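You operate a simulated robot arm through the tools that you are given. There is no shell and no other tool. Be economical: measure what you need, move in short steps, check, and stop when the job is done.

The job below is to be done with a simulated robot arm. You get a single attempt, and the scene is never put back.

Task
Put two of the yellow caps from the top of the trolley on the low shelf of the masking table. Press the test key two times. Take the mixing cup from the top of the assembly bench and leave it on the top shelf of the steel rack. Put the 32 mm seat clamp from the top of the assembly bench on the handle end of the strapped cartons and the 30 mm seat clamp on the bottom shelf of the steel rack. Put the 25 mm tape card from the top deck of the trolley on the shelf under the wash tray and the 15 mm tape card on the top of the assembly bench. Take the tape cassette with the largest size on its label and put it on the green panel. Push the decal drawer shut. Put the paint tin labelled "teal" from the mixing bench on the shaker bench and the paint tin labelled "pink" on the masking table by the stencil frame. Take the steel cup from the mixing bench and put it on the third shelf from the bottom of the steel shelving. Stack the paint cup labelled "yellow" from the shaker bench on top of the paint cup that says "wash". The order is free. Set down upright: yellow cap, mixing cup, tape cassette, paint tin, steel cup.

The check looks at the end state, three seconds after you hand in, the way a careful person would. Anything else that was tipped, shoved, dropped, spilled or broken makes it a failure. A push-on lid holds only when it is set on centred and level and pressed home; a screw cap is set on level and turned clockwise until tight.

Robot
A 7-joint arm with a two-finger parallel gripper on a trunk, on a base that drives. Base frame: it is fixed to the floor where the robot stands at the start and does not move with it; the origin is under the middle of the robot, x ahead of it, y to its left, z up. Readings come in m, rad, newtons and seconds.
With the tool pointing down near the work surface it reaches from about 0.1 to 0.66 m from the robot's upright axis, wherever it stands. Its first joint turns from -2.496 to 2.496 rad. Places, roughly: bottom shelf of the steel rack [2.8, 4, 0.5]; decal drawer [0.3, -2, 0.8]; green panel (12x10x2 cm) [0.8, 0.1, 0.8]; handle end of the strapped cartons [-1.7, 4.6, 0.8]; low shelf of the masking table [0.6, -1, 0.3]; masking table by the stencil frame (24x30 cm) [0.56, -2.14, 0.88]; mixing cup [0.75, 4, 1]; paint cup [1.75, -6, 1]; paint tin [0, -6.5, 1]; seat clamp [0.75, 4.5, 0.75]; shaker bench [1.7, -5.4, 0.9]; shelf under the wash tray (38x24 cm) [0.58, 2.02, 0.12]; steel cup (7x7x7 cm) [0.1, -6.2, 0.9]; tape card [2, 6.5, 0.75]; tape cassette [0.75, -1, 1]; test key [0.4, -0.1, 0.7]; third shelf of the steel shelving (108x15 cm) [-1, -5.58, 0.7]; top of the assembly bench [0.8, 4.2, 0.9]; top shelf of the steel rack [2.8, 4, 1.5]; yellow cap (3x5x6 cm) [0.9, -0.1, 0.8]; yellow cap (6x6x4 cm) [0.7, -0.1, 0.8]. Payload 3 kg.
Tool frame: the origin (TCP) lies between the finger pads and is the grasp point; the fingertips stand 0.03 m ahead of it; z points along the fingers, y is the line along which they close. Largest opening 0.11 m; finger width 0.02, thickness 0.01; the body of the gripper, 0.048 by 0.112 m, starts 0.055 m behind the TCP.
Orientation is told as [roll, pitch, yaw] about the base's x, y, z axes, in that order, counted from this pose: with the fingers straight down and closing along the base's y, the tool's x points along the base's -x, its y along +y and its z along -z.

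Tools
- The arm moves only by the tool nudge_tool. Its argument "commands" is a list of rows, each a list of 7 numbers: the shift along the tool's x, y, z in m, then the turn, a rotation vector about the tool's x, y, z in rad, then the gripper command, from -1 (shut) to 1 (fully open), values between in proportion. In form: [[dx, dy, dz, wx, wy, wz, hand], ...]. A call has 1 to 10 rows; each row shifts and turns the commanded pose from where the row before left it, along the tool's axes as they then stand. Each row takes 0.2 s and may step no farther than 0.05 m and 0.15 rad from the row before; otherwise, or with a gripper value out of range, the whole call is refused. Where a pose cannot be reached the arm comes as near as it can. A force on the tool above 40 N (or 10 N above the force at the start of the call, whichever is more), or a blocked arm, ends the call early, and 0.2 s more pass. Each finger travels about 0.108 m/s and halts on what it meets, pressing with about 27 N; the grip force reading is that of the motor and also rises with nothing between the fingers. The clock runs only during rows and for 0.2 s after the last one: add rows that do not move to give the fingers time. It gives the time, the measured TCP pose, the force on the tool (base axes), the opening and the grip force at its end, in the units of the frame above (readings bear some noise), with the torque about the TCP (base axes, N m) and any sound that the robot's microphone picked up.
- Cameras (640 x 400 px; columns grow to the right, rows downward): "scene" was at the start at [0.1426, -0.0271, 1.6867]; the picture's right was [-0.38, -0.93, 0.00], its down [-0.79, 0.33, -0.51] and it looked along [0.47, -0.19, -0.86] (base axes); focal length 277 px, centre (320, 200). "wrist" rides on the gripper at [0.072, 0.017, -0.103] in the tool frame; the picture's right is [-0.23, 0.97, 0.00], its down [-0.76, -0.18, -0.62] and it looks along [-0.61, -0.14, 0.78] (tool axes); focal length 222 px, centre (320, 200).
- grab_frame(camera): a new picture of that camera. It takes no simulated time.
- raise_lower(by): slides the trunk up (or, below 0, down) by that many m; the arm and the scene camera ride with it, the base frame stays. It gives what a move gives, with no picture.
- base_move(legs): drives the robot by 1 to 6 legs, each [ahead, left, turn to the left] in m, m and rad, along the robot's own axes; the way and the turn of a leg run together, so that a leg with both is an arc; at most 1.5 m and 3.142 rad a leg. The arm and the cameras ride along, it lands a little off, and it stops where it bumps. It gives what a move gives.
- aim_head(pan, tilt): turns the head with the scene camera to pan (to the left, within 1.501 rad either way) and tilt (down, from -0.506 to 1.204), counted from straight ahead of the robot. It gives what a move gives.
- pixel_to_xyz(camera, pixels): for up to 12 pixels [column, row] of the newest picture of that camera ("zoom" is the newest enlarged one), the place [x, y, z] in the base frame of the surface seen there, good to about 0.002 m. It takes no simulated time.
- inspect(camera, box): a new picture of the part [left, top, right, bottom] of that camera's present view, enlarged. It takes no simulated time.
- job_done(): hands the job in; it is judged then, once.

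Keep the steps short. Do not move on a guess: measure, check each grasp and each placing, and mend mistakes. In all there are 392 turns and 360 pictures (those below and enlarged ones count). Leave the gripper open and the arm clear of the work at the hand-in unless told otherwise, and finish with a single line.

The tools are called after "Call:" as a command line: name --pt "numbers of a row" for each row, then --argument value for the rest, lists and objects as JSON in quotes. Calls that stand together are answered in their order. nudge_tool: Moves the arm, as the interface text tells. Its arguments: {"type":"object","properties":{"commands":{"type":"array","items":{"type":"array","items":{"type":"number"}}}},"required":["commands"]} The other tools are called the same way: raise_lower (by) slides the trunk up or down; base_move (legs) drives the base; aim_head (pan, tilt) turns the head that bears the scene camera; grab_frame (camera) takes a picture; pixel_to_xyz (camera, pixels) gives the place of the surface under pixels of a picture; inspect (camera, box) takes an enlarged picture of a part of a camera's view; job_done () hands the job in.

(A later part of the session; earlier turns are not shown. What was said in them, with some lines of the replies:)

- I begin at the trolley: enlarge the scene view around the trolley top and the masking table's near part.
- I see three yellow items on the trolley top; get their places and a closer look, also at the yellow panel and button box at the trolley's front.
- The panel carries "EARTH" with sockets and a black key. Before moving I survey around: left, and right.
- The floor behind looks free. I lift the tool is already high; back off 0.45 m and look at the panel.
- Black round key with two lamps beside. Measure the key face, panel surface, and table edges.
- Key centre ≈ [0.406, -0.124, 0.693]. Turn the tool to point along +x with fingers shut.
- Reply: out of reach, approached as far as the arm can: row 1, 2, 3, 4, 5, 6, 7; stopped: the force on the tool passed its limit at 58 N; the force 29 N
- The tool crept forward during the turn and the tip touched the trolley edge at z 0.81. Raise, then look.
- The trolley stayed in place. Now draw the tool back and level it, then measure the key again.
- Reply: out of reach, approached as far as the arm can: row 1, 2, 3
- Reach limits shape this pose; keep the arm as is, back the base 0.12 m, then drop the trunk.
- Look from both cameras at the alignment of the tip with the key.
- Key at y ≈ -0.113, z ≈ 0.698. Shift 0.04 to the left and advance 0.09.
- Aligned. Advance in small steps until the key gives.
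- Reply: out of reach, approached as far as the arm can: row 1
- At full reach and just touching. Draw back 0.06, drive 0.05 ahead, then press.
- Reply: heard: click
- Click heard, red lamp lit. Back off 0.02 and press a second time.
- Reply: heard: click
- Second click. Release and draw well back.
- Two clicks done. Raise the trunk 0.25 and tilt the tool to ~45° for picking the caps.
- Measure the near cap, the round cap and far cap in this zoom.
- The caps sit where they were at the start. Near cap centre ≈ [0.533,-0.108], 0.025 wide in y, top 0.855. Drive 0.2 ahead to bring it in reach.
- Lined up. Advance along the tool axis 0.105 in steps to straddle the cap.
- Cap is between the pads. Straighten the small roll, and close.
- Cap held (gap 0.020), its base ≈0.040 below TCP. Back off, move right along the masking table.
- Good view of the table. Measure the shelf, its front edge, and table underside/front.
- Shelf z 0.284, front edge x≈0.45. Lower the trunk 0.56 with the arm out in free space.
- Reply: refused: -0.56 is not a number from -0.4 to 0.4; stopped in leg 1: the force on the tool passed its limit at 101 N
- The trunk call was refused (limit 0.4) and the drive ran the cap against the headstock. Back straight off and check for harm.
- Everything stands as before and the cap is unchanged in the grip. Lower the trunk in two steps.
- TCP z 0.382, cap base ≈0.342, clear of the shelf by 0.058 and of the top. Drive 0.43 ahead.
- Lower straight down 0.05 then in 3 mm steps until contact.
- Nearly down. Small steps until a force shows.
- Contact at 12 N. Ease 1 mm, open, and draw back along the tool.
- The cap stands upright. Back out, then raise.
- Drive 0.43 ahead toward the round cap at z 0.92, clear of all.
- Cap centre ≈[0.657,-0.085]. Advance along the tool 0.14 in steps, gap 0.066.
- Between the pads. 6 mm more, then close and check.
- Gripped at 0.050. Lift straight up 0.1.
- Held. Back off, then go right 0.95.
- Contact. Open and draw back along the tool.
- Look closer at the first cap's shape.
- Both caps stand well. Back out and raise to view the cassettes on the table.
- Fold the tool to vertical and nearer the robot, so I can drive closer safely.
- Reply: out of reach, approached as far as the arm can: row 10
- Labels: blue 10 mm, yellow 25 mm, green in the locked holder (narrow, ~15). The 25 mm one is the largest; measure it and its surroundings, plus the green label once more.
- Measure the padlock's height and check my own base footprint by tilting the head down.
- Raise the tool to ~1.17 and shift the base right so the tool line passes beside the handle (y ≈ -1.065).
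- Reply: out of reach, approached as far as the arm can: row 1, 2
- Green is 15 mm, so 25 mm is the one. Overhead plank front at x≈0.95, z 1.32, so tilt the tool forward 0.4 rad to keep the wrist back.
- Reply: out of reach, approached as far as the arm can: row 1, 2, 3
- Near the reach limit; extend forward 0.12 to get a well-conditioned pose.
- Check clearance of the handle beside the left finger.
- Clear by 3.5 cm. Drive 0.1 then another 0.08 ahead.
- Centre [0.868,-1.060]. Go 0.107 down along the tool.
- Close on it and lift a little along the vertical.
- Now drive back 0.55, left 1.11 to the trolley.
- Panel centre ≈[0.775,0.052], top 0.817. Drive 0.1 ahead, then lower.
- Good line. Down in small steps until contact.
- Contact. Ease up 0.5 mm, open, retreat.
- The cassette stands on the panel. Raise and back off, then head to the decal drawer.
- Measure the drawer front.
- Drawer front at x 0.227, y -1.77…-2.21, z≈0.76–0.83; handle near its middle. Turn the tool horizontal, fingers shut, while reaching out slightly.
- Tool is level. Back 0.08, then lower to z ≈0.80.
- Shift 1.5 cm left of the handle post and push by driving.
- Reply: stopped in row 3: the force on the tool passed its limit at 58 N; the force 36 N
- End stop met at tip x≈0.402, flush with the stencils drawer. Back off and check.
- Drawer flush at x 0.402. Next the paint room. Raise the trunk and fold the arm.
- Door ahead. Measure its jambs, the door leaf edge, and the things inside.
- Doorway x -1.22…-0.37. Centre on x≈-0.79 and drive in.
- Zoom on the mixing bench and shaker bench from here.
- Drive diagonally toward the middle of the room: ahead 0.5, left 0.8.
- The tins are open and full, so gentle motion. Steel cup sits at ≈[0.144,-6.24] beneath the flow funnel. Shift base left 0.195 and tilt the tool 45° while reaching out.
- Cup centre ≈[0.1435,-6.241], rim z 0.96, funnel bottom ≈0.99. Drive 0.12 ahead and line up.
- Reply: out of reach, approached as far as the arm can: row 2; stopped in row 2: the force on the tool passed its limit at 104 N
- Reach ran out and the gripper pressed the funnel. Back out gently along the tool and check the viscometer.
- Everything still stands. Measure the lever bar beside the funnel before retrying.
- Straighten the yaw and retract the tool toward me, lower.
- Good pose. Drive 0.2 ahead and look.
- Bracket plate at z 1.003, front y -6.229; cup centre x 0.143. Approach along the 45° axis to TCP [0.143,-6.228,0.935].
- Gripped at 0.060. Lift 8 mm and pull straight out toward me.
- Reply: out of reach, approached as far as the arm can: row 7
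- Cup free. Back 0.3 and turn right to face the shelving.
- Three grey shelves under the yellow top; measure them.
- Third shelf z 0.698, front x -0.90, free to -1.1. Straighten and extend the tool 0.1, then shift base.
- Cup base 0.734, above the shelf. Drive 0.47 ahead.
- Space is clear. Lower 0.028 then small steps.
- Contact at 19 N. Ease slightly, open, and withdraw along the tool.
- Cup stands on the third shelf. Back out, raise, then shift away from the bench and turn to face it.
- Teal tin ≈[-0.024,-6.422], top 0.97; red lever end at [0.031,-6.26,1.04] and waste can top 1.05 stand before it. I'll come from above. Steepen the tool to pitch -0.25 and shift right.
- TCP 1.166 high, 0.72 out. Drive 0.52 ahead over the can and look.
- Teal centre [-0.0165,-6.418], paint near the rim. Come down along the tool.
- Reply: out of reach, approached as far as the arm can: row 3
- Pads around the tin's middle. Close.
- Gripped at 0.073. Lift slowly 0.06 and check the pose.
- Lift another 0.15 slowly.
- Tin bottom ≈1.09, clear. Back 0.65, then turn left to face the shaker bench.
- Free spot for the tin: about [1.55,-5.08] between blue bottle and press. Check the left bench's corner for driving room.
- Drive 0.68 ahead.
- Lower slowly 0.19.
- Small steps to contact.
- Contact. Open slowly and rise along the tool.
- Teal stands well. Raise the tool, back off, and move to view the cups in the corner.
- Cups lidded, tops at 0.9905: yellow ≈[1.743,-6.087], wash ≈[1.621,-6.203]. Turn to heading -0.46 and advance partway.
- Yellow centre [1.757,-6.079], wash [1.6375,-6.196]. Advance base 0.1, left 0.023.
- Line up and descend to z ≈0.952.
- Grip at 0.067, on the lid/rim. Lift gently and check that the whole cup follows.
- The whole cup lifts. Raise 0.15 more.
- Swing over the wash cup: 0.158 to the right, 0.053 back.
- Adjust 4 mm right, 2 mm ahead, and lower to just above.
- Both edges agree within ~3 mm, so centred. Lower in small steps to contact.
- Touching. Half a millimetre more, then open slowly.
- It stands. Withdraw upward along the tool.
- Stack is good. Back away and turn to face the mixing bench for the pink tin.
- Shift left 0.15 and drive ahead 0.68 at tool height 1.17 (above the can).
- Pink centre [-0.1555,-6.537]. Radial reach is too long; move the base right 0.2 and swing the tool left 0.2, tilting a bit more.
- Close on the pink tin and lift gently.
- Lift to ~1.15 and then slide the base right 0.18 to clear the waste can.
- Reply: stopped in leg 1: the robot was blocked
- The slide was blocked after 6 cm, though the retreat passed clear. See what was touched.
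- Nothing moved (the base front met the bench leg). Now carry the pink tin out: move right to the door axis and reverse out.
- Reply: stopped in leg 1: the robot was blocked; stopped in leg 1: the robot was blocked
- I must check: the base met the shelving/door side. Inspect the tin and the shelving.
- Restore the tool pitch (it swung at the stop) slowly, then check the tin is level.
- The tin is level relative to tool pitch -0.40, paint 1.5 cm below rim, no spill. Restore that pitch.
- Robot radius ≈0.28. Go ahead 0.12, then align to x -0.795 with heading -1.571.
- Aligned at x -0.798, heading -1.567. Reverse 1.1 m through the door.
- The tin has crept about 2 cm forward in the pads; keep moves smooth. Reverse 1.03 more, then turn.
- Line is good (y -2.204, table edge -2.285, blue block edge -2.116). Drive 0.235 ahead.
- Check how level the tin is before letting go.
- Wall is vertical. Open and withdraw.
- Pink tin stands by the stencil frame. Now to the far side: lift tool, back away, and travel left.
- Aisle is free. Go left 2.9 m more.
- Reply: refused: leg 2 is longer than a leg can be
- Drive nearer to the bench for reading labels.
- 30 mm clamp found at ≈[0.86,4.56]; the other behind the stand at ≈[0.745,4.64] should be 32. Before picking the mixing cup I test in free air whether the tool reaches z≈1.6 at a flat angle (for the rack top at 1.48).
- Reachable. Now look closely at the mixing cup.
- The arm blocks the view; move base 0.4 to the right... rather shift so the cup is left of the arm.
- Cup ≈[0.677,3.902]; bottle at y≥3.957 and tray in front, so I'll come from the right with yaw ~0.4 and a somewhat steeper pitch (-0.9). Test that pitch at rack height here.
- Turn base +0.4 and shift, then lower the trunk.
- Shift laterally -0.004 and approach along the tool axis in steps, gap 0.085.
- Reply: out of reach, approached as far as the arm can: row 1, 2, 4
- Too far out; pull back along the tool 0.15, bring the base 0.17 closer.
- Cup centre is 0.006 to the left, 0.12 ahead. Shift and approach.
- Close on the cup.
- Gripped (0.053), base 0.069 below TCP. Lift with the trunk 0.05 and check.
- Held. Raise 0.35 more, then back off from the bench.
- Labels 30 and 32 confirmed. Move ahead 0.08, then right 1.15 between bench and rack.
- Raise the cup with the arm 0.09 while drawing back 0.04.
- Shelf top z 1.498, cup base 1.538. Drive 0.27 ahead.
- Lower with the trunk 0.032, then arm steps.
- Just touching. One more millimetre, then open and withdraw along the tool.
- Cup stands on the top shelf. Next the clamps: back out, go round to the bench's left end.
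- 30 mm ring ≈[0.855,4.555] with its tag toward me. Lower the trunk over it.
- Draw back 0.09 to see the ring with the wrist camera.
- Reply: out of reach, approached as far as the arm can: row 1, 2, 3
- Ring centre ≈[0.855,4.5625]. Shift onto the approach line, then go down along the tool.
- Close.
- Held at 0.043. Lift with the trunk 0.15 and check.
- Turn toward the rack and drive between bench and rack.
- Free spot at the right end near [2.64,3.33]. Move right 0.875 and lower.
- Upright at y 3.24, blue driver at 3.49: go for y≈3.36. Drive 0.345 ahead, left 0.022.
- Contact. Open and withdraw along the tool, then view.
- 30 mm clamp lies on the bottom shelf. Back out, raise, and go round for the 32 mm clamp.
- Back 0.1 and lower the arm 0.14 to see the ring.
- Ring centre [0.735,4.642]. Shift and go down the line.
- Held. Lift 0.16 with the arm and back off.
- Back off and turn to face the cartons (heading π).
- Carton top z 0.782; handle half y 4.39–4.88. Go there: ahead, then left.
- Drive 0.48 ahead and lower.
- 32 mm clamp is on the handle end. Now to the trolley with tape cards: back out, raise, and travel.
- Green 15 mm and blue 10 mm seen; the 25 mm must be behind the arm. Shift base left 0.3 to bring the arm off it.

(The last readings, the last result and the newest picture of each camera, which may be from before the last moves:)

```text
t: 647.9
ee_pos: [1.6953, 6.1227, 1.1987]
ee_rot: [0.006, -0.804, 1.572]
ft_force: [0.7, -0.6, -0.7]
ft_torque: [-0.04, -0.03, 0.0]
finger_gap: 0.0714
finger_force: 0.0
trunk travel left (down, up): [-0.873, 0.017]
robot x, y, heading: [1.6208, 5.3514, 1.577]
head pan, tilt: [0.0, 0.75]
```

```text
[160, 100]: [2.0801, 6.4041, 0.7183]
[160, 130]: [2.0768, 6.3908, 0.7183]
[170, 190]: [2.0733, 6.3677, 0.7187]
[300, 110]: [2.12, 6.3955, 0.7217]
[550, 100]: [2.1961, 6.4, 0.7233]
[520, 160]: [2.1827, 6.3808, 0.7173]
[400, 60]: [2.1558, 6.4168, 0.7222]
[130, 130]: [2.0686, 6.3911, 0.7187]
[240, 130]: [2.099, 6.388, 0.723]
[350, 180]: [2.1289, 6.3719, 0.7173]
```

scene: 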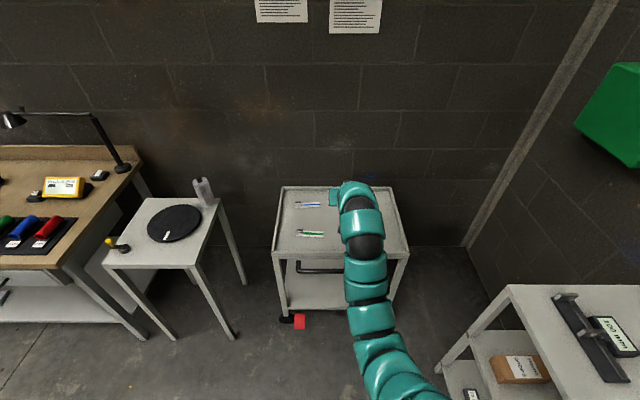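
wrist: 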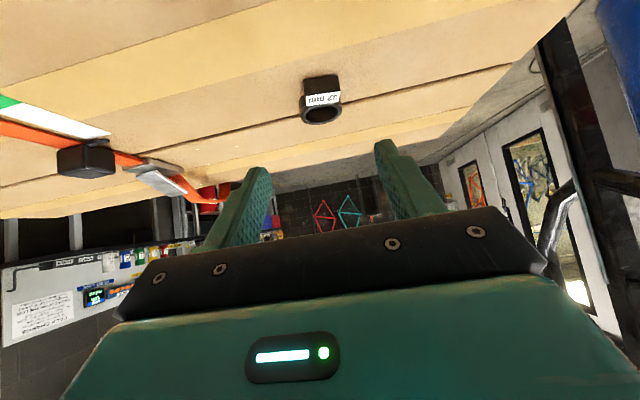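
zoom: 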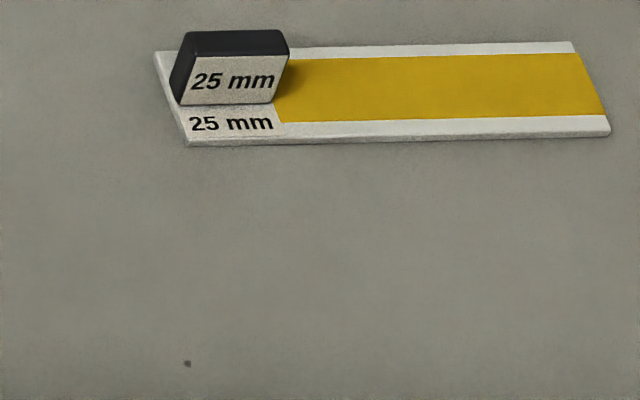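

25 mm card: block end at ≈[2.10,6.407]. I take the 15 mm card (block ≈[1.815,6.39]) first. Shift right 0.12, ahead 0.14, lower 0.35.

Call:
base_move --legs '[[0.12, -0.12, -0.006]]'

Call:
raise_lower --by -0.32

Call:
grab_frame --camera "wrist"

```text
t: 649.3
ee_pos: [1.8203, 6.2448, 1.1984]
ee_rot: [0.007, -0.801, 1.567]
ft_force: [0.1, -0.1, 0.3]
ft_torque: [0.0, -0.01, 0.02]
finger_gap: 0.0714
finger_force: 0.1
trunk travel left (down, up): [-0.873, 0.017]
robot x, y, heading: [1.7375, 5.4747, 1.566]
head pan, tilt: [0.0, 0.75]
```

```text
t: 652.5
ee_pos: [1.8203, 6.2426, 0.8779]
ee_rot: [0.005, -0.803, 1.567]
ft_force: [-0.2, -0.5, 0.4]
ft_torque: [-0.01, 0.0, -0.01]
finger_gap: 0.0712
finger_force: 0.1
trunk travel left (down, up): [-0.553, 0.337]
robot x, y, heading: [1.739, 5.4709, 1.564]
head pan, tilt: [0.0, 0.75]
```

```text
152 pictures are left
```

wrist: 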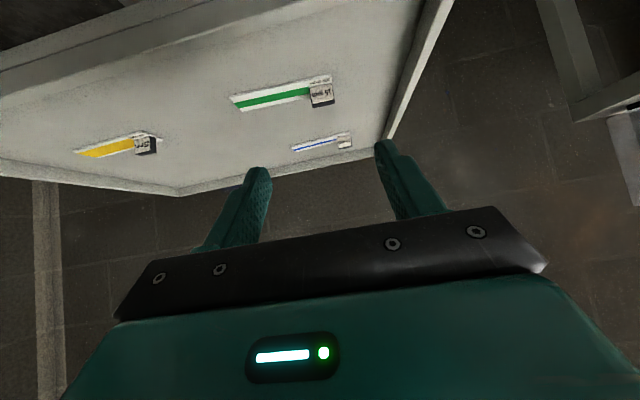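

Call:
inspect --camera "wrist" --box '[220, 60, 360, 160]'

Call:
pixel_to_xyz --camera "zoom" --pixels '[[470, 155], [420, 170], [510, 165], [465, 180], [460, 120], [470, 200], [60, 210], [330, 150]]'

```text
4.00 times, centred on (290, 110) of wrist
```

zoom: 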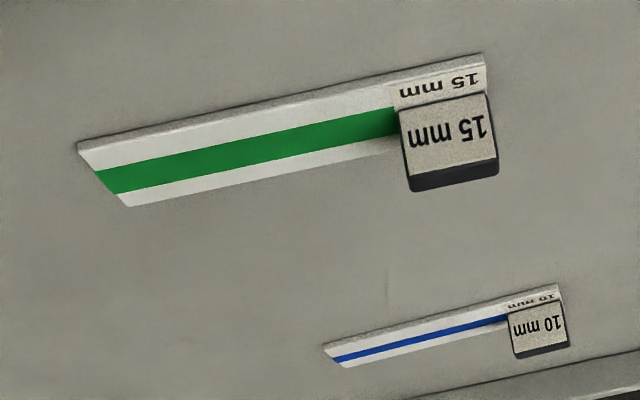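

```text
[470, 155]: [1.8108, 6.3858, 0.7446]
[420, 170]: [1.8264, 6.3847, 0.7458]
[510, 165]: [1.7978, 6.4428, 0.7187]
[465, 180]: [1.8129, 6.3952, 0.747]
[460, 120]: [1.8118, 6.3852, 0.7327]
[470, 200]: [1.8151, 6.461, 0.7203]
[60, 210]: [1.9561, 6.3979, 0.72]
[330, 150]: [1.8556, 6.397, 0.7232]
```

Block centre [1.8135,6.392], top 0.747. Straight down the tool axis 0.18.

Call:
nudge_tool --pt "-0.0024 0.0068 0.04 0 0 0 0.1" --pt "0 0 0.045 0 0 0 0.1" --pt "0 0 0.045 0 0 0 0.1" --pt "0 0 0 0 0 0 0.1"

Call:
grab_frame --camera "wrist"

```text
t: 653.5
ee_pos: [1.8133, 6.3376, 0.7893]
ee_rot: [0.007, -0.802, 1.565]
ft_force: [0.9, -0.5, 0.8]
ft_torque: [0.0, -0.01, 0.01]
finger_gap: 0.0604
finger_force: 0.0
trunk travel left (down, up): [-0.553, 0.337]
robot x, y, heading: [1.7418, 5.4722, 1.569]
head pan, tilt: [0.0, 0.75]
```

```text
150 pictures are left
```

wrist: 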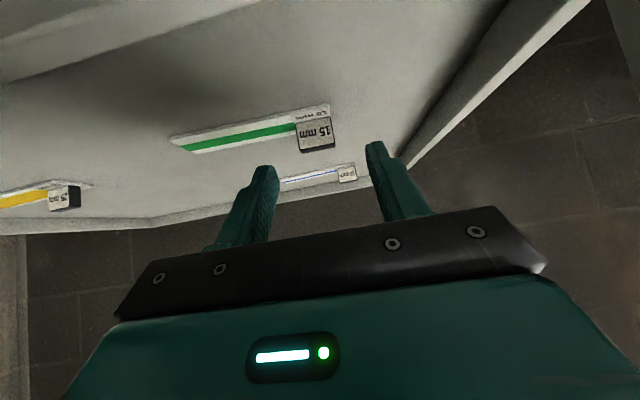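

Call:
nudge_tool --pt "0 0 0.03 0 0 0 0.1" --pt "0 0 0.015 0 0 0 0.1" --pt "0 0 0.005 0 0 0 0.1" --pt "0 0 0 0 0 0 0.1"

Call:
grab_frame --camera "wrist"

```text
t: 654.5
ee_pos: [1.8136, 6.3733, 0.7539]
ee_rot: [0.006, -0.801, 1.565]
ft_force: [-1.1, 0.1, -0.7]
ft_torque: [-0.01, 0.0, 0.03]
finger_gap: 0.0606
finger_force: 0.2
trunk travel left (down, up): [-0.553, 0.337]
robot x, y, heading: [1.7454, 5.4752, 1.574]
head pan, tilt: [0.0, 0.75]
```

```text
149 pictures are left
```

wrist: 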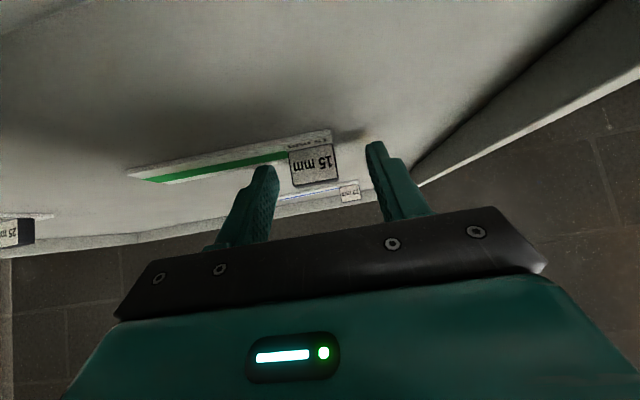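

Straddled. Close.

Call:
nudge_tool --pt "0 0 0 0 0 0 -0.3" --pt "0 0 0 0 0 0 -0.7" --pt "0 0 0 0 0 0 -1" --pt "0 0 0 0 0 0 -1"

Call:
raise_lower --by 0.1

Call:
grab_frame --camera "wrist"

```text
t: 655.5
ee_pos: [1.8128, 6.3735, 0.7535]
ee_rot: [0.006, -0.802, 1.566]
ft_force: [0.4, 0.3, 0.3]
ft_torque: [0.01, -0.04, -0.02]
finger_gap: 0.0287
finger_force: 26.8
trunk travel left (down, up): [-0.553, 0.337]
robot x, y, heading: [1.7396, 5.4751, 1.565]
head pan, tilt: [0.0, 0.75]
```

```text
t: 656.8
ee_pos: [1.8137, 6.3732, 0.8541]
ee_rot: [0.007, -0.802, 1.566]
ft_force: [-0.6, 0.1, -0.2]
ft_torque: [0.02, 0.03, -0.02]
finger_gap: 0.0287
finger_force: 27.3
trunk travel left (down, up): [-0.653, 0.237]
robot x, y, heading: [1.7437, 5.4725, 1.572]
head pan, tilt: [0.0, 0.75]
```

```text
148 pictures are left
```

wrist: 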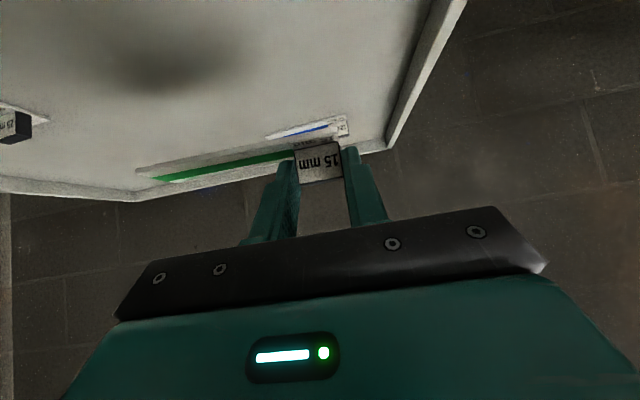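

Held level. Raise, back off, and turn round to the bench end.

Call:
raise_lower --by 0.23

Call:
base_move --legs '[[-0.2, 0, 0], [0, 0, 1.571], [0, 0, 1.571]]'

Call:
base_move --legs '[[-0.22, -0.79, 0]]'

Call:
grab_frame --camera "scene"

```text
t: 659.2
ee_pos: [1.8127, 6.3742, 1.0842]
ee_rot: [0.007, -0.802, 1.564]
ft_force: [-0.7, -0.1, -0.1]
ft_torque: [-0.01, 0.0, 0.0]
finger_gap: 0.0288
finger_force: 26.7
trunk travel left (down, up): [-0.883, 0.007]
robot x, y, heading: [1.7411, 5.4721, 1.571]
head pan, tilt: [0.0, 0.75]
```

```text
t: 668.5
ee_pos: [1.6601, 4.3694, 1.0842]
ee_rot: [0.005, -0.802, -1.584]
ft_force: [0.2, -0.3, 0.5]
ft_torque: [-0.01, 0.02, 0.02]
finger_gap: 0.0287
finger_force: 27.2
trunk travel left (down, up): [-0.883, 0.007]
robot x, y, heading: [1.742, 5.2738, -1.579]
head pan, tilt: [0.0, 0.75]
```

```text
t: 672.9
ee_pos: [0.8706, 4.5982, 1.0849]
ee_rot: [0.006, -0.802, -1.582]
ft_force: [0.4, 0.3, 0.8]
ft_torque: [0.02, -0.01, 0.02]
finger_gap: 0.0285
finger_force: 26.8
trunk travel left (down, up): [-0.883, 0.007]
robot x, y, heading: [0.9495, 5.5007, -1.579]
head pan, tilt: [0.0, 0.75]
```

```text
147 pictures are left
```

scene: 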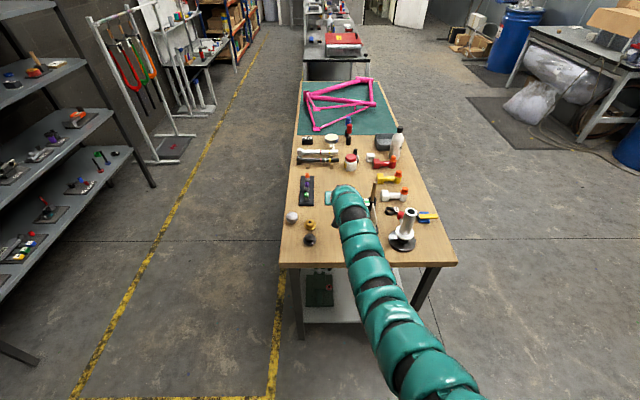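

Call:
raise_lower --by -0.14

Call:
grab_frame --camera "wrist"

```text
t: 674.5
ee_pos: [0.8734, 4.5998, 0.943]
ee_rot: [0.006, -0.8, -1.581]
ft_force: [-0.5, 0.0, 1.1]
ft_torque: [0.0, 0.0, 0.01]
finger_gap: 0.0287
finger_force: 27.1
trunk travel left (down, up): [-0.743, 0.147]
robot x, y, heading: [0.9486, 5.498, -1.582]
head pan, tilt: [0.0, 0.75]
```

```text
146 pictures are left
```

wrist: 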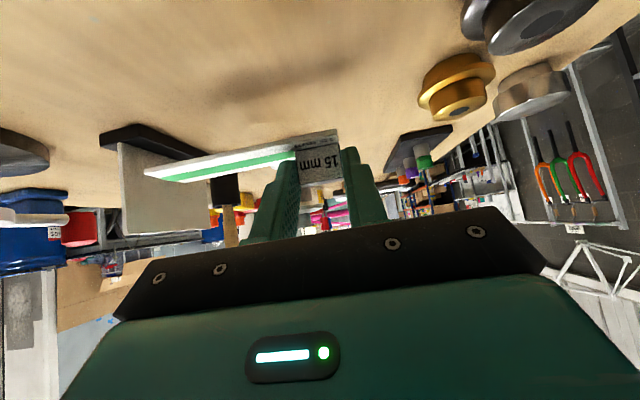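

Call:
nudge_tool --pt "0.024 0 0.0085 0 0 0 -1" --pt "0.02 0 0.0075 0 0 0 -1" --pt "0.0015 0 0.0014 0 0 0 -1" --pt "0.0015 0 0.0014 0 0 0 -1" --pt "0 0 0 0 0 0 -1"

Call:
nudge_tool --pt "0.0012 0 0.0012 0 0 0 -1" --pt "0.0012 0 0.0012 0 0 0 -1"

```text
t: 675.7
ee_pos: [0.8724, 4.6176, 0.8965]
ee_rot: [0.008, -0.801, -1.581]
ft_force: [0.3, -0.2, -0.8]
ft_torque: [0.0, 0.0, 0.01]
finger_gap: 0.0285
finger_force: 26.7
trunk travel left (down, up): [-0.743, 0.147]
robot x, y, heading: [0.9557, 5.501, -1.58]
head pan, tilt: [0.0, 0.75]
```

```text
t: 676.3
ee_pos: [0.8724, 4.619, 0.8946]
ee_rot: [0.006, -0.802, -1.578]
ft_force: [-0.6, 0.5, 4.0]
ft_torque: [-0.02, 0.4, 0.04]
finger_gap: 0.0286
finger_force: 27.2
trunk travel left (down, up): [-0.743, 0.147]
robot x, y, heading: [0.9503, 5.5016, -1.582]
head pan, tilt: [0.0, 0.75]
```

Contact; open and withdraw along the tool.

Call:
nudge_tool --pt "0.0005 0 0.0005 0 0 0 -0.6" --pt "0 0 0 0 0 0 0" --pt "0 0 0 0 0 0 0.1" --pt "0 0 -0.03 0 0 0 0.1" --pt "0 0 -0.04 0 0 0 0.1" --pt "0 0 -0.04 0 0 0 0.1" --pt "0 0 0 0 0 0 0.1"

Call:
grab_frame --camera "wrist"

```text
t: 677.9
ee_pos: [0.8733, 4.697, 0.9692]
ee_rot: [0.005, -0.801, -1.583]
ft_force: [-1.0, -0.2, 0.2]
ft_torque: [0.02, 0.01, 0.0]
finger_gap: 0.0607
finger_force: 0.0
trunk travel left (down, up): [-0.743, 0.147]
robot x, y, heading: [0.9493, 5.501, -1.576]
head pan, tilt: [0.0, 0.75]
```

```text
145 pictures are left
```

wrist: 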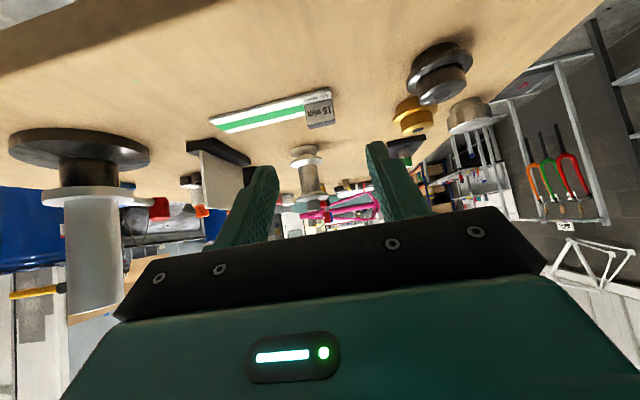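

15 mm card lies flat on the bench. Return to the trolley for the 25 mm card.

Call:
raise_lower --by 0.14

Call:
base_move --legs '[[0.15, 0, 0], [0, 1.07, 0], [0, 0, -1.571], [0, 0, -1.571]]'

Call:
grab_frame --camera "scene"

```text
t: 679.6
ee_pos: [0.8719, 4.6957, 1.1087]
ee_rot: [0.008, -0.801, -1.582]
ft_force: [0.1, 1.1, -0.4]
ft_torque: [0.03, 0.0, -0.03]
finger_gap: 0.0604
finger_force: 0.1
trunk travel left (down, up): [-0.883, 0.007]
robot x, y, heading: [0.9505, 5.4975, -1.576]
head pan, tilt: [0.0, 0.75]
```

```text
t: 693.8
ee_pos: [2.1273, 6.133, 1.111]
ee_rot: [0.007, -0.802, 1.521]
ft_force: [0.8, 0.0, 0.3]
ft_torque: [0.0, 0.0, 0.03]
finger_gap: 0.0605
finger_force: 0.0
trunk travel left (down, up): [-0.883, 0.007]
robot x, y, heading: [2.0187, 5.3313, 1.517]
head pan, tilt: [0.0, 0.75]
```

```text
144 pictures are left
```

scene: 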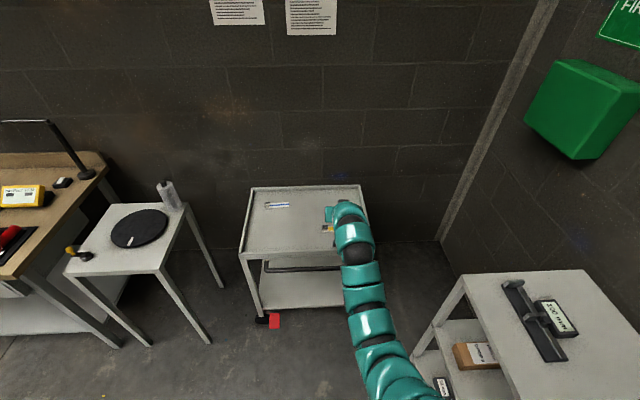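

Correct the heading, go 0.13 ahead, lower and look.

Call:
base_move --legs '[[0.12, 0.0, 0.054]]'

Call:
raise_lower --by -0.22

Call:
grab_frame --camera "wrist"

Call:
inspect --camera "wrist" --box '[240, 40, 400, 160]'

```text
t: 695.0
ee_pos: [2.0874, 6.259, 1.1092]
ee_rot: [0.005, -0.801, 1.575]
ft_force: [1.0, -0.5, -0.3]
ft_torque: [0.0, 0.0, 0.01]
finger_gap: 0.0606
finger_force: 0.1
trunk travel left (down, up): [-0.883, 0.007]
robot x, y, heading: [2.0213, 5.4559, 1.579]
head pan, tilt: [0.0, 0.75]
```

```text
t: 697.4
ee_pos: [2.0876, 6.258, 0.8891]
ee_rot: [0.006, -0.802, 1.575]
ft_force: [0.0, -0.3, -0.3]
ft_torque: [-0.02, 0.0, -0.02]
finger_gap: 0.0604
finger_force: 0.0
trunk travel left (down, up): [-0.663, 0.227]
robot x, y, heading: [2.0201, 5.4546, 1.576]
head pan, tilt: [0.0, 0.75]
```

```text
143 pictures are left
```

wrist: 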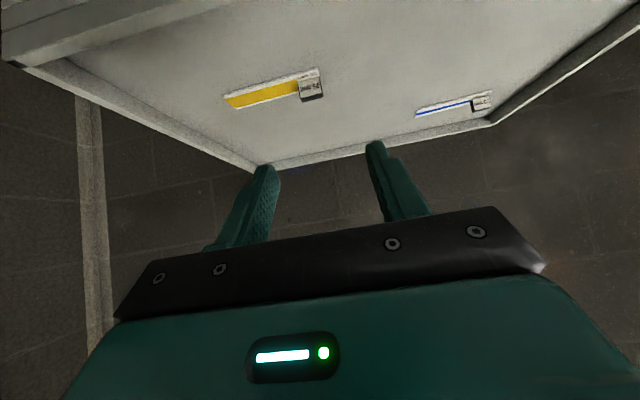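

```text
3.33 times, centred on (320, 100) of wrist
```

zoom: 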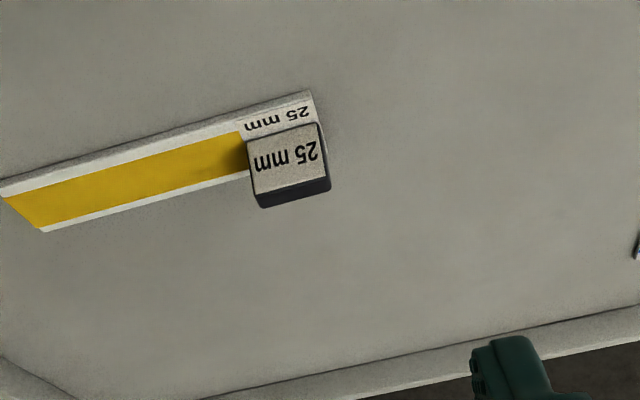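

Call:
pixel_to_xyz --camera "zoom" --pixels '[[288, 160], [255, 165], [315, 155], [285, 185], [293, 197], [320, 185], [265, 205]]'

```text
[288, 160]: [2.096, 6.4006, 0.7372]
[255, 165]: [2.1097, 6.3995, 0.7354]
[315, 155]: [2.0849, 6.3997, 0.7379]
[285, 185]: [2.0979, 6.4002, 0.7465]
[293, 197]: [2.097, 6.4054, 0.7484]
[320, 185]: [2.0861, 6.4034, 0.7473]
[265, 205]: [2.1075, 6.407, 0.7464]
```

Block centre [2.0975,6.407]. Go in along the axis.

Call:
nudge_tool --pt "0.006 -0.0099 0.04 0 0 0 0.1" --pt "0 0 0.045 0 0 0 0.1" --pt "0 0 0.045 0 0 0 0.1" --pt "0 0 0.03 0 0 0 0.1" --pt "0 0 0.015 0 0 0 0.1" --pt "0 0 0 0 0 0 0.1"

Call:
grab_frame --camera "wrist"

```text
t: 698.8
ee_pos: [2.0975, 6.3622, 0.7824]
ee_rot: [0.006, -0.801, 1.572]
ft_force: [-0.3, 0.1, 0.0]
ft_torque: [-0.02, -0.03, -0.03]
finger_gap: 0.0601
finger_force: 0.1
out of reach, approached as far as the arm can: row 4, 5
trunk travel left (down, up): [-0.663, 0.227]
robot x, y, heading: [2.0221, 5.4495, 1.576]
head pan, tilt: [0.0, 0.75]
```

```text
141 pictures are left
```

wrist: 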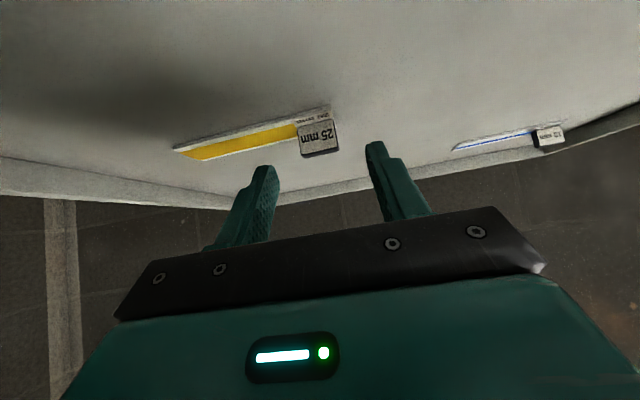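

At reach limit. Pull back 0.05, drive 0.06 ahead, re-approach.

Call:
nudge_tool --pt "0 0 -0.03 0 0 0 0.1" --pt "0 0 -0.03 0 0 0 0.1" --pt "0 0 0 0 0 0 0.1"

Call:
base_move --legs '[[0.06, 0, 0]]'

```text
t: 699.6
ee_pos: [2.0973, 6.3167, 0.8239]
ee_rot: [0.004, -0.802, 1.575]
ft_force: [0.7, -0.1, 0.5]
ft_torque: [0.0, 0.01, -0.02]
finger_gap: 0.0605
finger_force: 0.1
trunk travel left (down, up): [-0.663, 0.227]
robot x, y, heading: [2.0199, 5.4549, 1.574]
head pan, tilt: [0.0, 0.75]
```

```text
t: 700.5
ee_pos: [2.0962, 6.379, 0.8226]
ee_rot: [0.004, -0.8, 1.574]
ft_force: [-0.5, 1.4, -0.5]
ft_torque: [-0.02, 0.0, 0.0]
finger_gap: 0.0608
finger_force: 0.1
trunk travel left (down, up): [-0.663, 0.227]
robot x, y, heading: [2.0208, 5.5109, 1.572]
head pan, tilt: [0.0, 0.75]
```

Call:
nudge_tool --pt "0.0425 -0.001 0 0 0 0 0.1" --pt "0 0 0.03 0 0 0 0.1" --pt "0 0 0.02 0 0 0 0.1" --pt "0 0 0.005 0 0 0 0.1" --pt "0 0 0 0 0 0 0.1"

Call:
grab_frame --camera "wrist"

```text
t: 701.7
ee_pos: [2.0971, 6.3864, 0.7557]
ee_rot: [0.005, -0.8, 1.574]
ft_force: [1.0, 0.3, 1.2]
ft_torque: [-0.03, 0.02, 0.0]
finger_gap: 0.0604
finger_force: 0.0
trunk travel left (down, up): [-0.663, 0.227]
robot x, y, heading: [2.0209, 5.5163, 1.576]
head pan, tilt: [0.0, 0.75]
```

```text
140 pictures are left
```

wrist: 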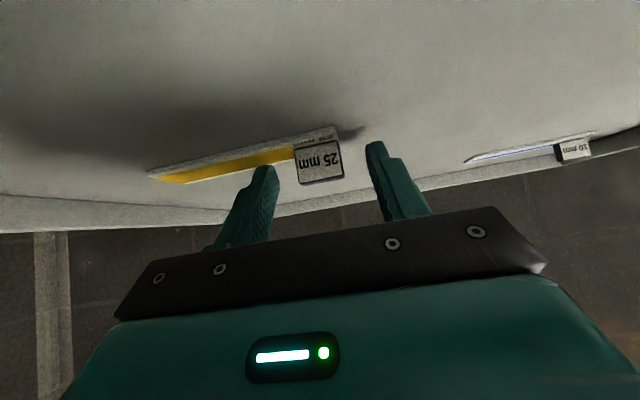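

Straddled. Close and lift.

Call:
nudge_tool --pt "0 0 0 0 0 0 -0.3" --pt "0 0 0 0 0 0 -0.7" --pt "0 0 0 0 0 0 -1" --pt "0 0 0 0 0 0 -1"

Call:
raise_lower --by 0.22

Call:
grab_frame --camera "wrist"

```text
t: 702.7
ee_pos: [2.0967, 6.387, 0.7551]
ee_rot: [0.004, -0.802, 1.573]
ft_force: [0.6, 1.3, 2.0]
ft_torque: [0.08, -0.19, 0.08]
finger_gap: 0.0286
finger_force: 26.9
trunk travel left (down, up): [-0.663, 0.227]
robot x, y, heading: [2.0178, 5.5161, 1.577]
head pan, tilt: [0.0, 0.75]
```

```text
t: 705.1
ee_pos: [2.0968, 6.3879, 0.9753]
ee_rot: [0.005, -0.801, 1.574]
ft_force: [0.3, 0.4, 0.0]
ft_torque: [-0.04, 0.01, 0.0]
finger_gap: 0.0285
finger_force: 27.5
trunk travel left (down, up): [-0.883, 0.007]
robot x, y, heading: [2.0203, 5.5167, 1.577]
head pan, tilt: [0.0, 0.75]
```

```text
139 pictures are left
```

wrist: 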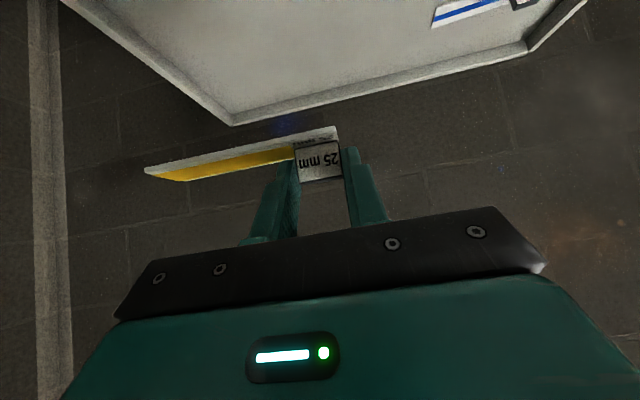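

Held. Travel: back, turn left, and go to the aisle.

Call:
base_move --legs '[[-0.22, 0, 0], [0, 0, 1.566], [1.3, 0, 0], [1.25, 0, 0]]'

Call:
base_move --legs '[[0, 0, 1.571], [1.4, 0, 0], [1.4, 0, 0]]'

Call:
aim_head --pan 0.7 --tilt 0.6

Call:
grab_frame --camera "scene"

```text
t: 722.6
ee_pos: [-1.3948, 5.3722, 0.9763]
ee_rot: [0.006, -0.801, -3.139]
ft_force: [0.0, -0.3, -0.6]
ft_torque: [-0.03, 0.04, 0.0]
finger_gap: 0.0286
finger_force: 27.3
trunk travel left (down, up): [-0.883, 0.007]
robot x, y, heading: [-0.5241, 5.2973, -3.13]
head pan, tilt: [0.0, 0.75]
```

```text
t: 740.0
ee_pos: [-0.6514, 1.6069, 0.9765]
ee_rot: [0.005, -0.801, -1.585]
ft_force: [-0.2, 0.5, -0.9]
ft_torque: [0.03, -0.04, 0.0]
finger_gap: 0.0284
finger_force: 26.8
trunk travel left (down, up): [-0.883, 0.007]
robot x, y, heading: [-0.558, 2.4799, -1.587]
head pan, tilt: [0.0, 0.75]
```

```text
t: 741.1
ee_pos: [-0.6514, 1.6069, 0.975]
ee_rot: [0.007, -0.802, -1.586]
ft_force: [0.5, 0.2, 0.0]
ft_torque: [0.0, 0.0, 0.0]
finger_gap: 0.0285
finger_force: 26.7
trunk travel left (down, up): [-0.883, 0.007]
robot x, y, heading: [-0.5577, 2.4748, -1.586]
head pan, tilt: [0.7, 0.6]
```

```text
138 pictures are left
```

scene: 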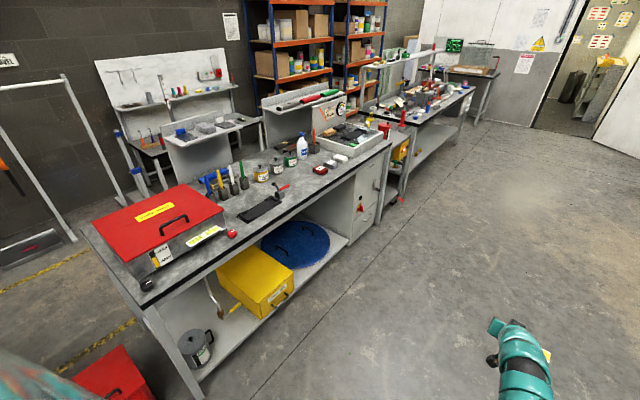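

Go ahead 0.4, turn left to face the wash bench, and look at its low shelf.

Call:
base_move --legs '[[0.4, 0.0, 0], [0, 0, 1.586]]'

Call:
aim_head --pan 0.0 --tilt 0.75

Call:
grab_frame --camera "scene"

```text
t: 747.4
ee_pos: [0.3064, 1.9959, 0.9751]
ee_rot: [0.005, -0.802, -0.007]
ft_force: [0.7, 0.1, -0.2]
ft_torque: [-0.01, -0.03, 0.0]
finger_gap: 0.0285
finger_force: 26.7
trunk travel left (down, up): [-0.883, 0.007]
robot x, y, heading: [-0.5654, 2.0792, -0.003]
head pan, tilt: [0.7, 0.6]
```

```text
t: 748.5
ee_pos: [0.3063, 1.9947, 0.9748]
ee_rot: [0.005, -0.8, -0.005]
ft_force: [0.1, 0.3, -0.6]
ft_torque: [0.03, 0.02, 0.04]
finger_gap: 0.0288
finger_force: 27.8
trunk travel left (down, up): [-0.883, 0.007]
robot x, y, heading: [-0.5666, 2.0755, -0.004]
head pan, tilt: [0.0, 0.75]
```

```text
137 pictures are left
```

scene: 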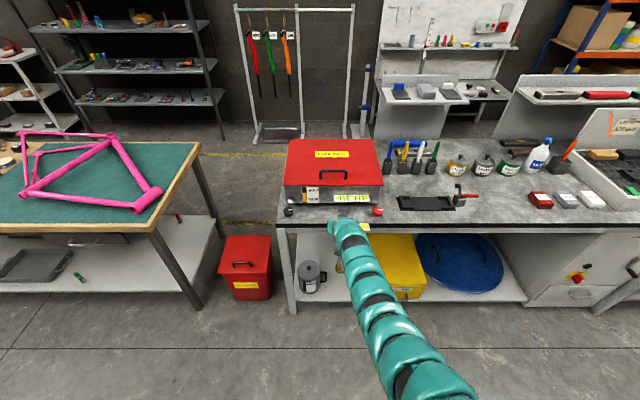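

Back 0.35, lower the trunk 0.4 for a look under the top.

Call:
base_move --legs '[[-0.35, 0, 0]]'

Call:
raise_lower --by -0.4

Call:
grab_frame --camera "scene"

Call:
grab_frame --camera "wrist"

```text
t: 750.8
ee_pos: [-0.0482, 1.9925, 0.9756]
ee_rot: [0.005, -0.803, -0.009]
ft_force: [0.4, -0.5, 0.7]
ft_torque: [0.01, -0.02, 0.02]
finger_gap: 0.0286
finger_force: 27.5
trunk travel left (down, up): [-0.883, 0.007]
robot x, y, heading: [-0.9174, 2.0808, -0.008]
head pan, tilt: [0.0, 0.75]
```

```text
t: 754.6
ee_pos: [-0.0471, 1.9917, 0.575]
ee_rot: [0.004, -0.802, -0.007]
ft_force: [0.3, -0.3, -0.5]
ft_torque: [0.01, -0.06, 0.03]
finger_gap: 0.0285
finger_force: 26.6
trunk travel left (down, up): [-0.483, 0.407]
robot x, y, heading: [-0.9151, 2.0843, -0.004]
head pan, tilt: [0.0, 0.75]
```

```text
136 pictures are left
```

scene: 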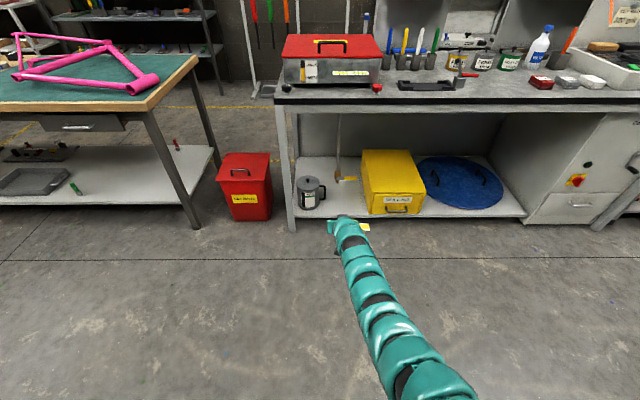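

```text
135 pictures are left
```

wrist: 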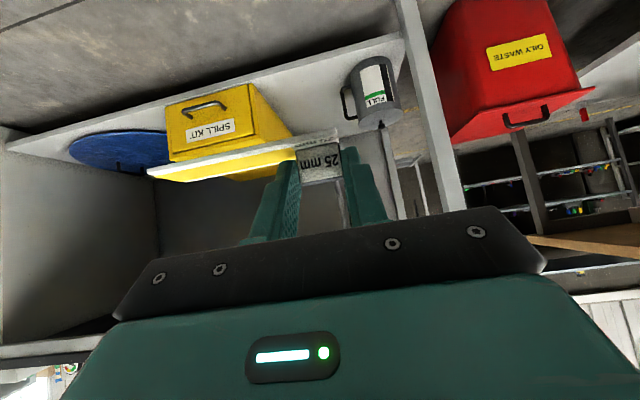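

Call:
inspect --camera "scene" --box '[270, 90, 450, 240]'

Call:
pixel_to_xyz --camera "scene" --pixels '[[345, 200], [340, 185], [350, 180], [310, 195], [325, 190], [366, 200], [363, 160], [345, 212], [340, 160], [338, 175], [335, 100], [400, 206]]'

```text
2.67 times, centred on (360, 165) of scene
```

zoom: 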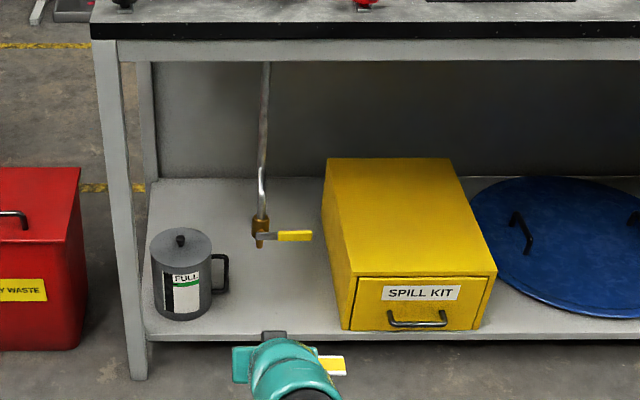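

```text
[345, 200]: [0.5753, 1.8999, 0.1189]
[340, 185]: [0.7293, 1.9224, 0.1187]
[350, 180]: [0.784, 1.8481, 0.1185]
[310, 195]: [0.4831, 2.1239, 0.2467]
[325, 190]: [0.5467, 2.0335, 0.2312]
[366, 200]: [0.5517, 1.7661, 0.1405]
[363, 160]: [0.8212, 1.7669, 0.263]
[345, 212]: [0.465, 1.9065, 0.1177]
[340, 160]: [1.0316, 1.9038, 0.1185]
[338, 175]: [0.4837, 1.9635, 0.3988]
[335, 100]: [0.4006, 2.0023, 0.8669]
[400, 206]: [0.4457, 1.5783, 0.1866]
```

Shelf z 0.1187; free patch between the pot handle (y 2.03) and spill kit (y 1.78); drain valve hangs at z≥0.37. Lower to z≈0.21 and drive in.

Call:
raise_lower --by -0.365

Call:
base_move --legs '[[0, -0.047, 0.005], [0.35, 0, 0]]'

Call:
grab_frame --camera "wrist"

```text
t: 758.1
ee_pos: [-0.0481, 1.9939, 0.2094]
ee_rot: [0.006, -0.801, -0.01]
ft_force: [-0.9, -0.2, -0.5]
ft_torque: [0.0, 0.02, -0.01]
finger_gap: 0.0285
finger_force: 26.3
trunk travel left (down, up): [-0.118, 0.772]
robot x, y, heading: [-0.9184, 2.0768, -0.006]
head pan, tilt: [0.0, 0.75]
```

```text
t: 760.9
ee_pos: [0.3064, 1.9536, 0.2114]
ee_rot: [0.004, -0.801, -0.002]
ft_force: [0.3, 0.5, -0.2]
ft_torque: [0.03, 0.04, -0.01]
finger_gap: 0.0285
finger_force: 26.8
trunk travel left (down, up): [-0.118, 0.772]
robot x, y, heading: [-0.5675, 2.0358, 0.002]
head pan, tilt: [0.0, 0.75]
```

```text
133 pictures are left
```

wrist: 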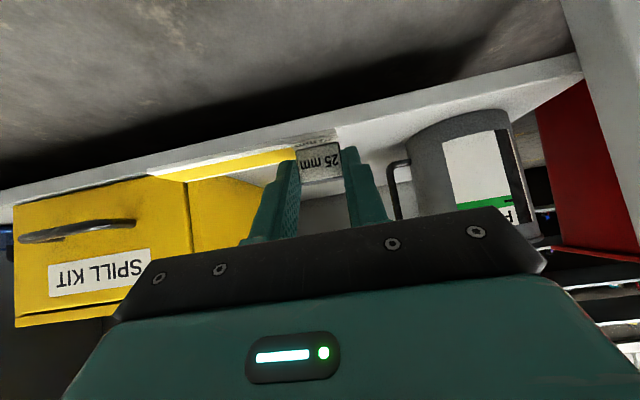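

Call:
pixel_to_xyz --camera "wrist" --pixels '[[186, 220], [250, 210], [389, 175], [400, 190], [410, 160], [350, 140], [310, 190]]'

Call:
grab_frame --camera "scene"

```text
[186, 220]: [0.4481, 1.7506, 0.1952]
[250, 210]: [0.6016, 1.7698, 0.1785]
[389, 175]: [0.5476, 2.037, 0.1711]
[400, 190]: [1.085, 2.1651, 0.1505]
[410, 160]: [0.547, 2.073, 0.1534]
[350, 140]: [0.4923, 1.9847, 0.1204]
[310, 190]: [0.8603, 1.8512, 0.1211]
```

```text
132 pictures are left
```

scene: 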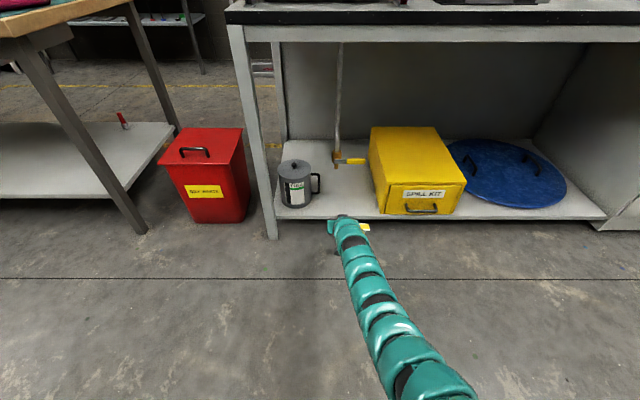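

Call:
pixel_to_xyz --camera "scene" --pixels '[[337, 158], [337, 164], [355, 161], [339, 120], [340, 60], [362, 161]]'

```text
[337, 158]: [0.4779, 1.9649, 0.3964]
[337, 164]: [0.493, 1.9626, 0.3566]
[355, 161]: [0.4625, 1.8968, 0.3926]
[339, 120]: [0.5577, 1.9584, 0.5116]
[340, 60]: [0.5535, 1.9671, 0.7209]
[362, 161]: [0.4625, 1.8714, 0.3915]
```

Lower 0.03 first, then drive 0.215 ahead, staying under the valve.

Call:
raise_lower --by -0.032

Call:
base_move --legs '[[0.215, 0, 0]]'

Call:
grab_frame --camera "wrist"

```text
t: 761.7
ee_pos: [0.306, 1.9523, 0.1773]
ee_rot: [0.004, -0.801, -0.001]
ft_force: [-0.2, -0.2, -0.5]
ft_torque: [-0.01, 0.02, 0.01]
finger_gap: 0.0283
finger_force: 26.7
trunk travel left (down, up): [-0.086, 0.804]
robot x, y, heading: [-0.5629, 2.0305, 0.002]
head pan, tilt: [0.0, 0.75]
```

```text
t: 763.4
ee_pos: [0.5214, 1.9511, 0.1795]
ee_rot: [0.004, -0.801, -0.002]
ft_force: [0.6, 0.4, 1.0]
ft_torque: [0.04, 0.03, 0.01]
finger_gap: 0.0287
finger_force: 27.0
trunk travel left (down, up): [-0.086, 0.804]
robot x, y, heading: [-0.3497, 2.0318, 0.004]
head pan, tilt: [0.0, 0.75]
```

```text
131 pictures are left
```

wrist: 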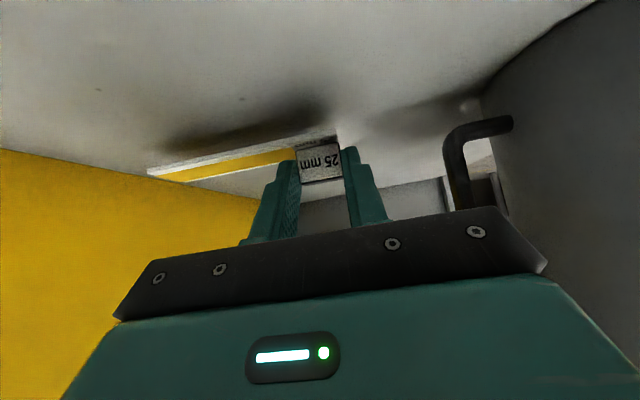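

Call:
raise_lower --by -0.019

Call:
nudge_tool --pt "0.0012 0 0.0011 0 0 0 -1" --pt "0.0012 0 0.0011 0 0 0 -1"

```text
t: 764.0
ee_pos: [0.5213, 1.9512, 0.1598]
ee_rot: [0.006, -0.801, -0.001]
ft_force: [0.2, 0.2, -0.9]
ft_torque: [0.01, 0.02, 0.04]
finger_gap: 0.0286
finger_force: 27.0
trunk travel left (down, up): [-0.067, 0.823]
robot x, y, heading: [-0.3521, 2.0298, -0.003]
head pan, tilt: [0.0, 0.75]
```

```text
t: 764.6
ee_pos: [0.5218, 1.9515, 0.1553]
ee_rot: [0.007, -0.801, -0.002]
ft_force: [0.5, -1.3, 0.9]
ft_torque: [-0.23, -0.05, 0.04]
finger_gap: 0.0287
finger_force: 26.7
trunk travel left (down, up): [-0.067, 0.823]
robot x, y, heading: [-0.3484, 2.0325, -0.002]
head pan, tilt: [0.0, 0.75]
```

Touching (torque shows). Another millimetre, then open and withdraw along the tool.

Call:
nudge_tool --pt "0.001 0 0.0009 0 0 0 -1" --pt "0 0 0 0 0 0 -0.2" --pt "0 0 0 0 0 0 0" --pt "0 0 -0.02 0 0 0 0" --pt "0 0 -0.03 0 0 0 0" --pt "0 0 0 0 0 0 0"

Call:
grab_frame --camera "wrist"

```text
t: 766.0
ee_pos: [0.4854, 1.9511, 0.1893]
ee_rot: [0.005, -0.801, -0.004]
ft_force: [0.2, 0.0, 0.6]
ft_torque: [0.0, -0.02, 0.0]
finger_gap: 0.055
finger_force: 0.0
trunk travel left (down, up): [-0.067, 0.823]
robot x, y, heading: [-0.3492, 2.0345, -0.003]
head pan, tilt: [0.0, 0.75]
```

```text
130 pictures are left
```

wrist: 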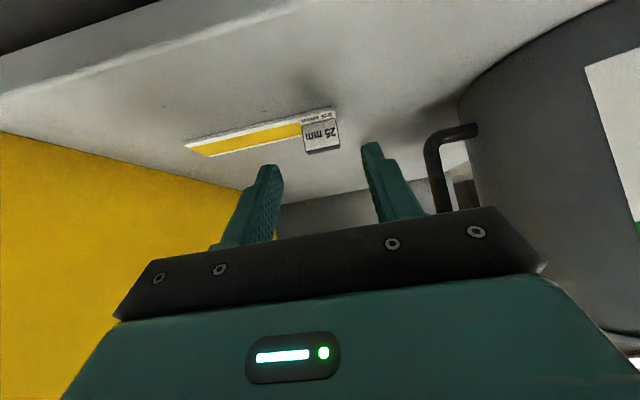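

The 25 mm card lies flat on the shelf. Back out straight, raise and open the gripper.

Call:
base_move --legs '[[-0.45, 0, 0]]'

Call:
raise_lower --by 0.4

Call:
nudge_tool --pt "0 0 0 0 0 0 1" --pt "0 0 0 0 0 0 1" --pt "0 0 0 0 0 0 1"

Call:
grab_frame --camera "scene"

Call:
inspect --camera "scene" --box '[270, 90, 450, 240]'

```text
t: 768.8
ee_pos: [0.0367, 1.9548, 0.1898]
ee_rot: [0.006, -0.802, 0.001]
ft_force: [0.8, 0.4, 0.0]
ft_torque: [0.0, 0.02, 0.02]
finger_gap: 0.055
finger_force: 0.0
trunk travel left (down, up): [-0.067, 0.823]
robot x, y, heading: [-0.7975, 2.0316, 0.007]
head pan, tilt: [0.0, 0.75]
```

```text
t: 772.6
ee_pos: [0.0372, 1.9538, 0.5888]
ee_rot: [0.005, -0.802, 0.001]
ft_force: [-0.3, -0.3, 0.2]
ft_torque: [0.03, 0.01, -0.01]
finger_gap: 0.055
finger_force: 0.0
trunk travel left (down, up): [-0.467, 0.423]
robot x, y, heading: [-0.7933, 2.0302, 0.002]
head pan, tilt: [0.0, 0.75]
```

```text
t: 773.4
ee_pos: [0.0374, 1.9535, 0.5882]
ee_rot: [0.004, -0.802, 0.001]
ft_force: [0.8, 0.8, 0.3]
ft_torque: [-0.01, 0.01, -0.01]
finger_gap: 0.1099
finger_force: 0.0
trunk travel left (down, up): [-0.467, 0.423]
robot x, y, heading: [-0.7998, 2.0309, 0.003]
head pan, tilt: [0.0, 0.75]
```

```text
129 pictures are left
```

scene: 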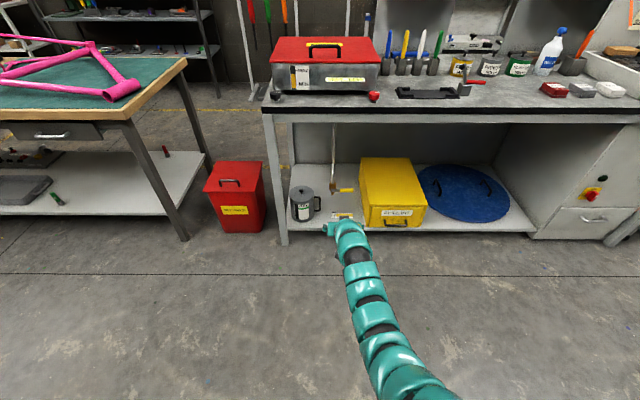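

```text
2.67 times, centred on (360, 165) of scene
```

zoom: 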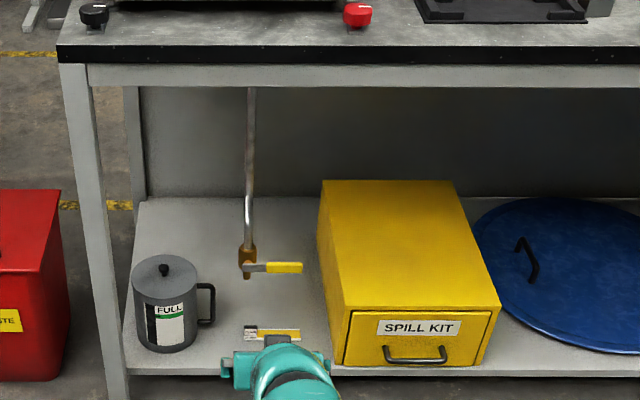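

All placements have been seen and checked; the gripper is open and clear, so I hand in.

Call:
job_done

```text
The job is handed in.
```

The job is done and handed in: every item was placed and looked at afterwards, the test key clicked twice, the drawer is flush, and four bumps on the way moved nothing that I could see.
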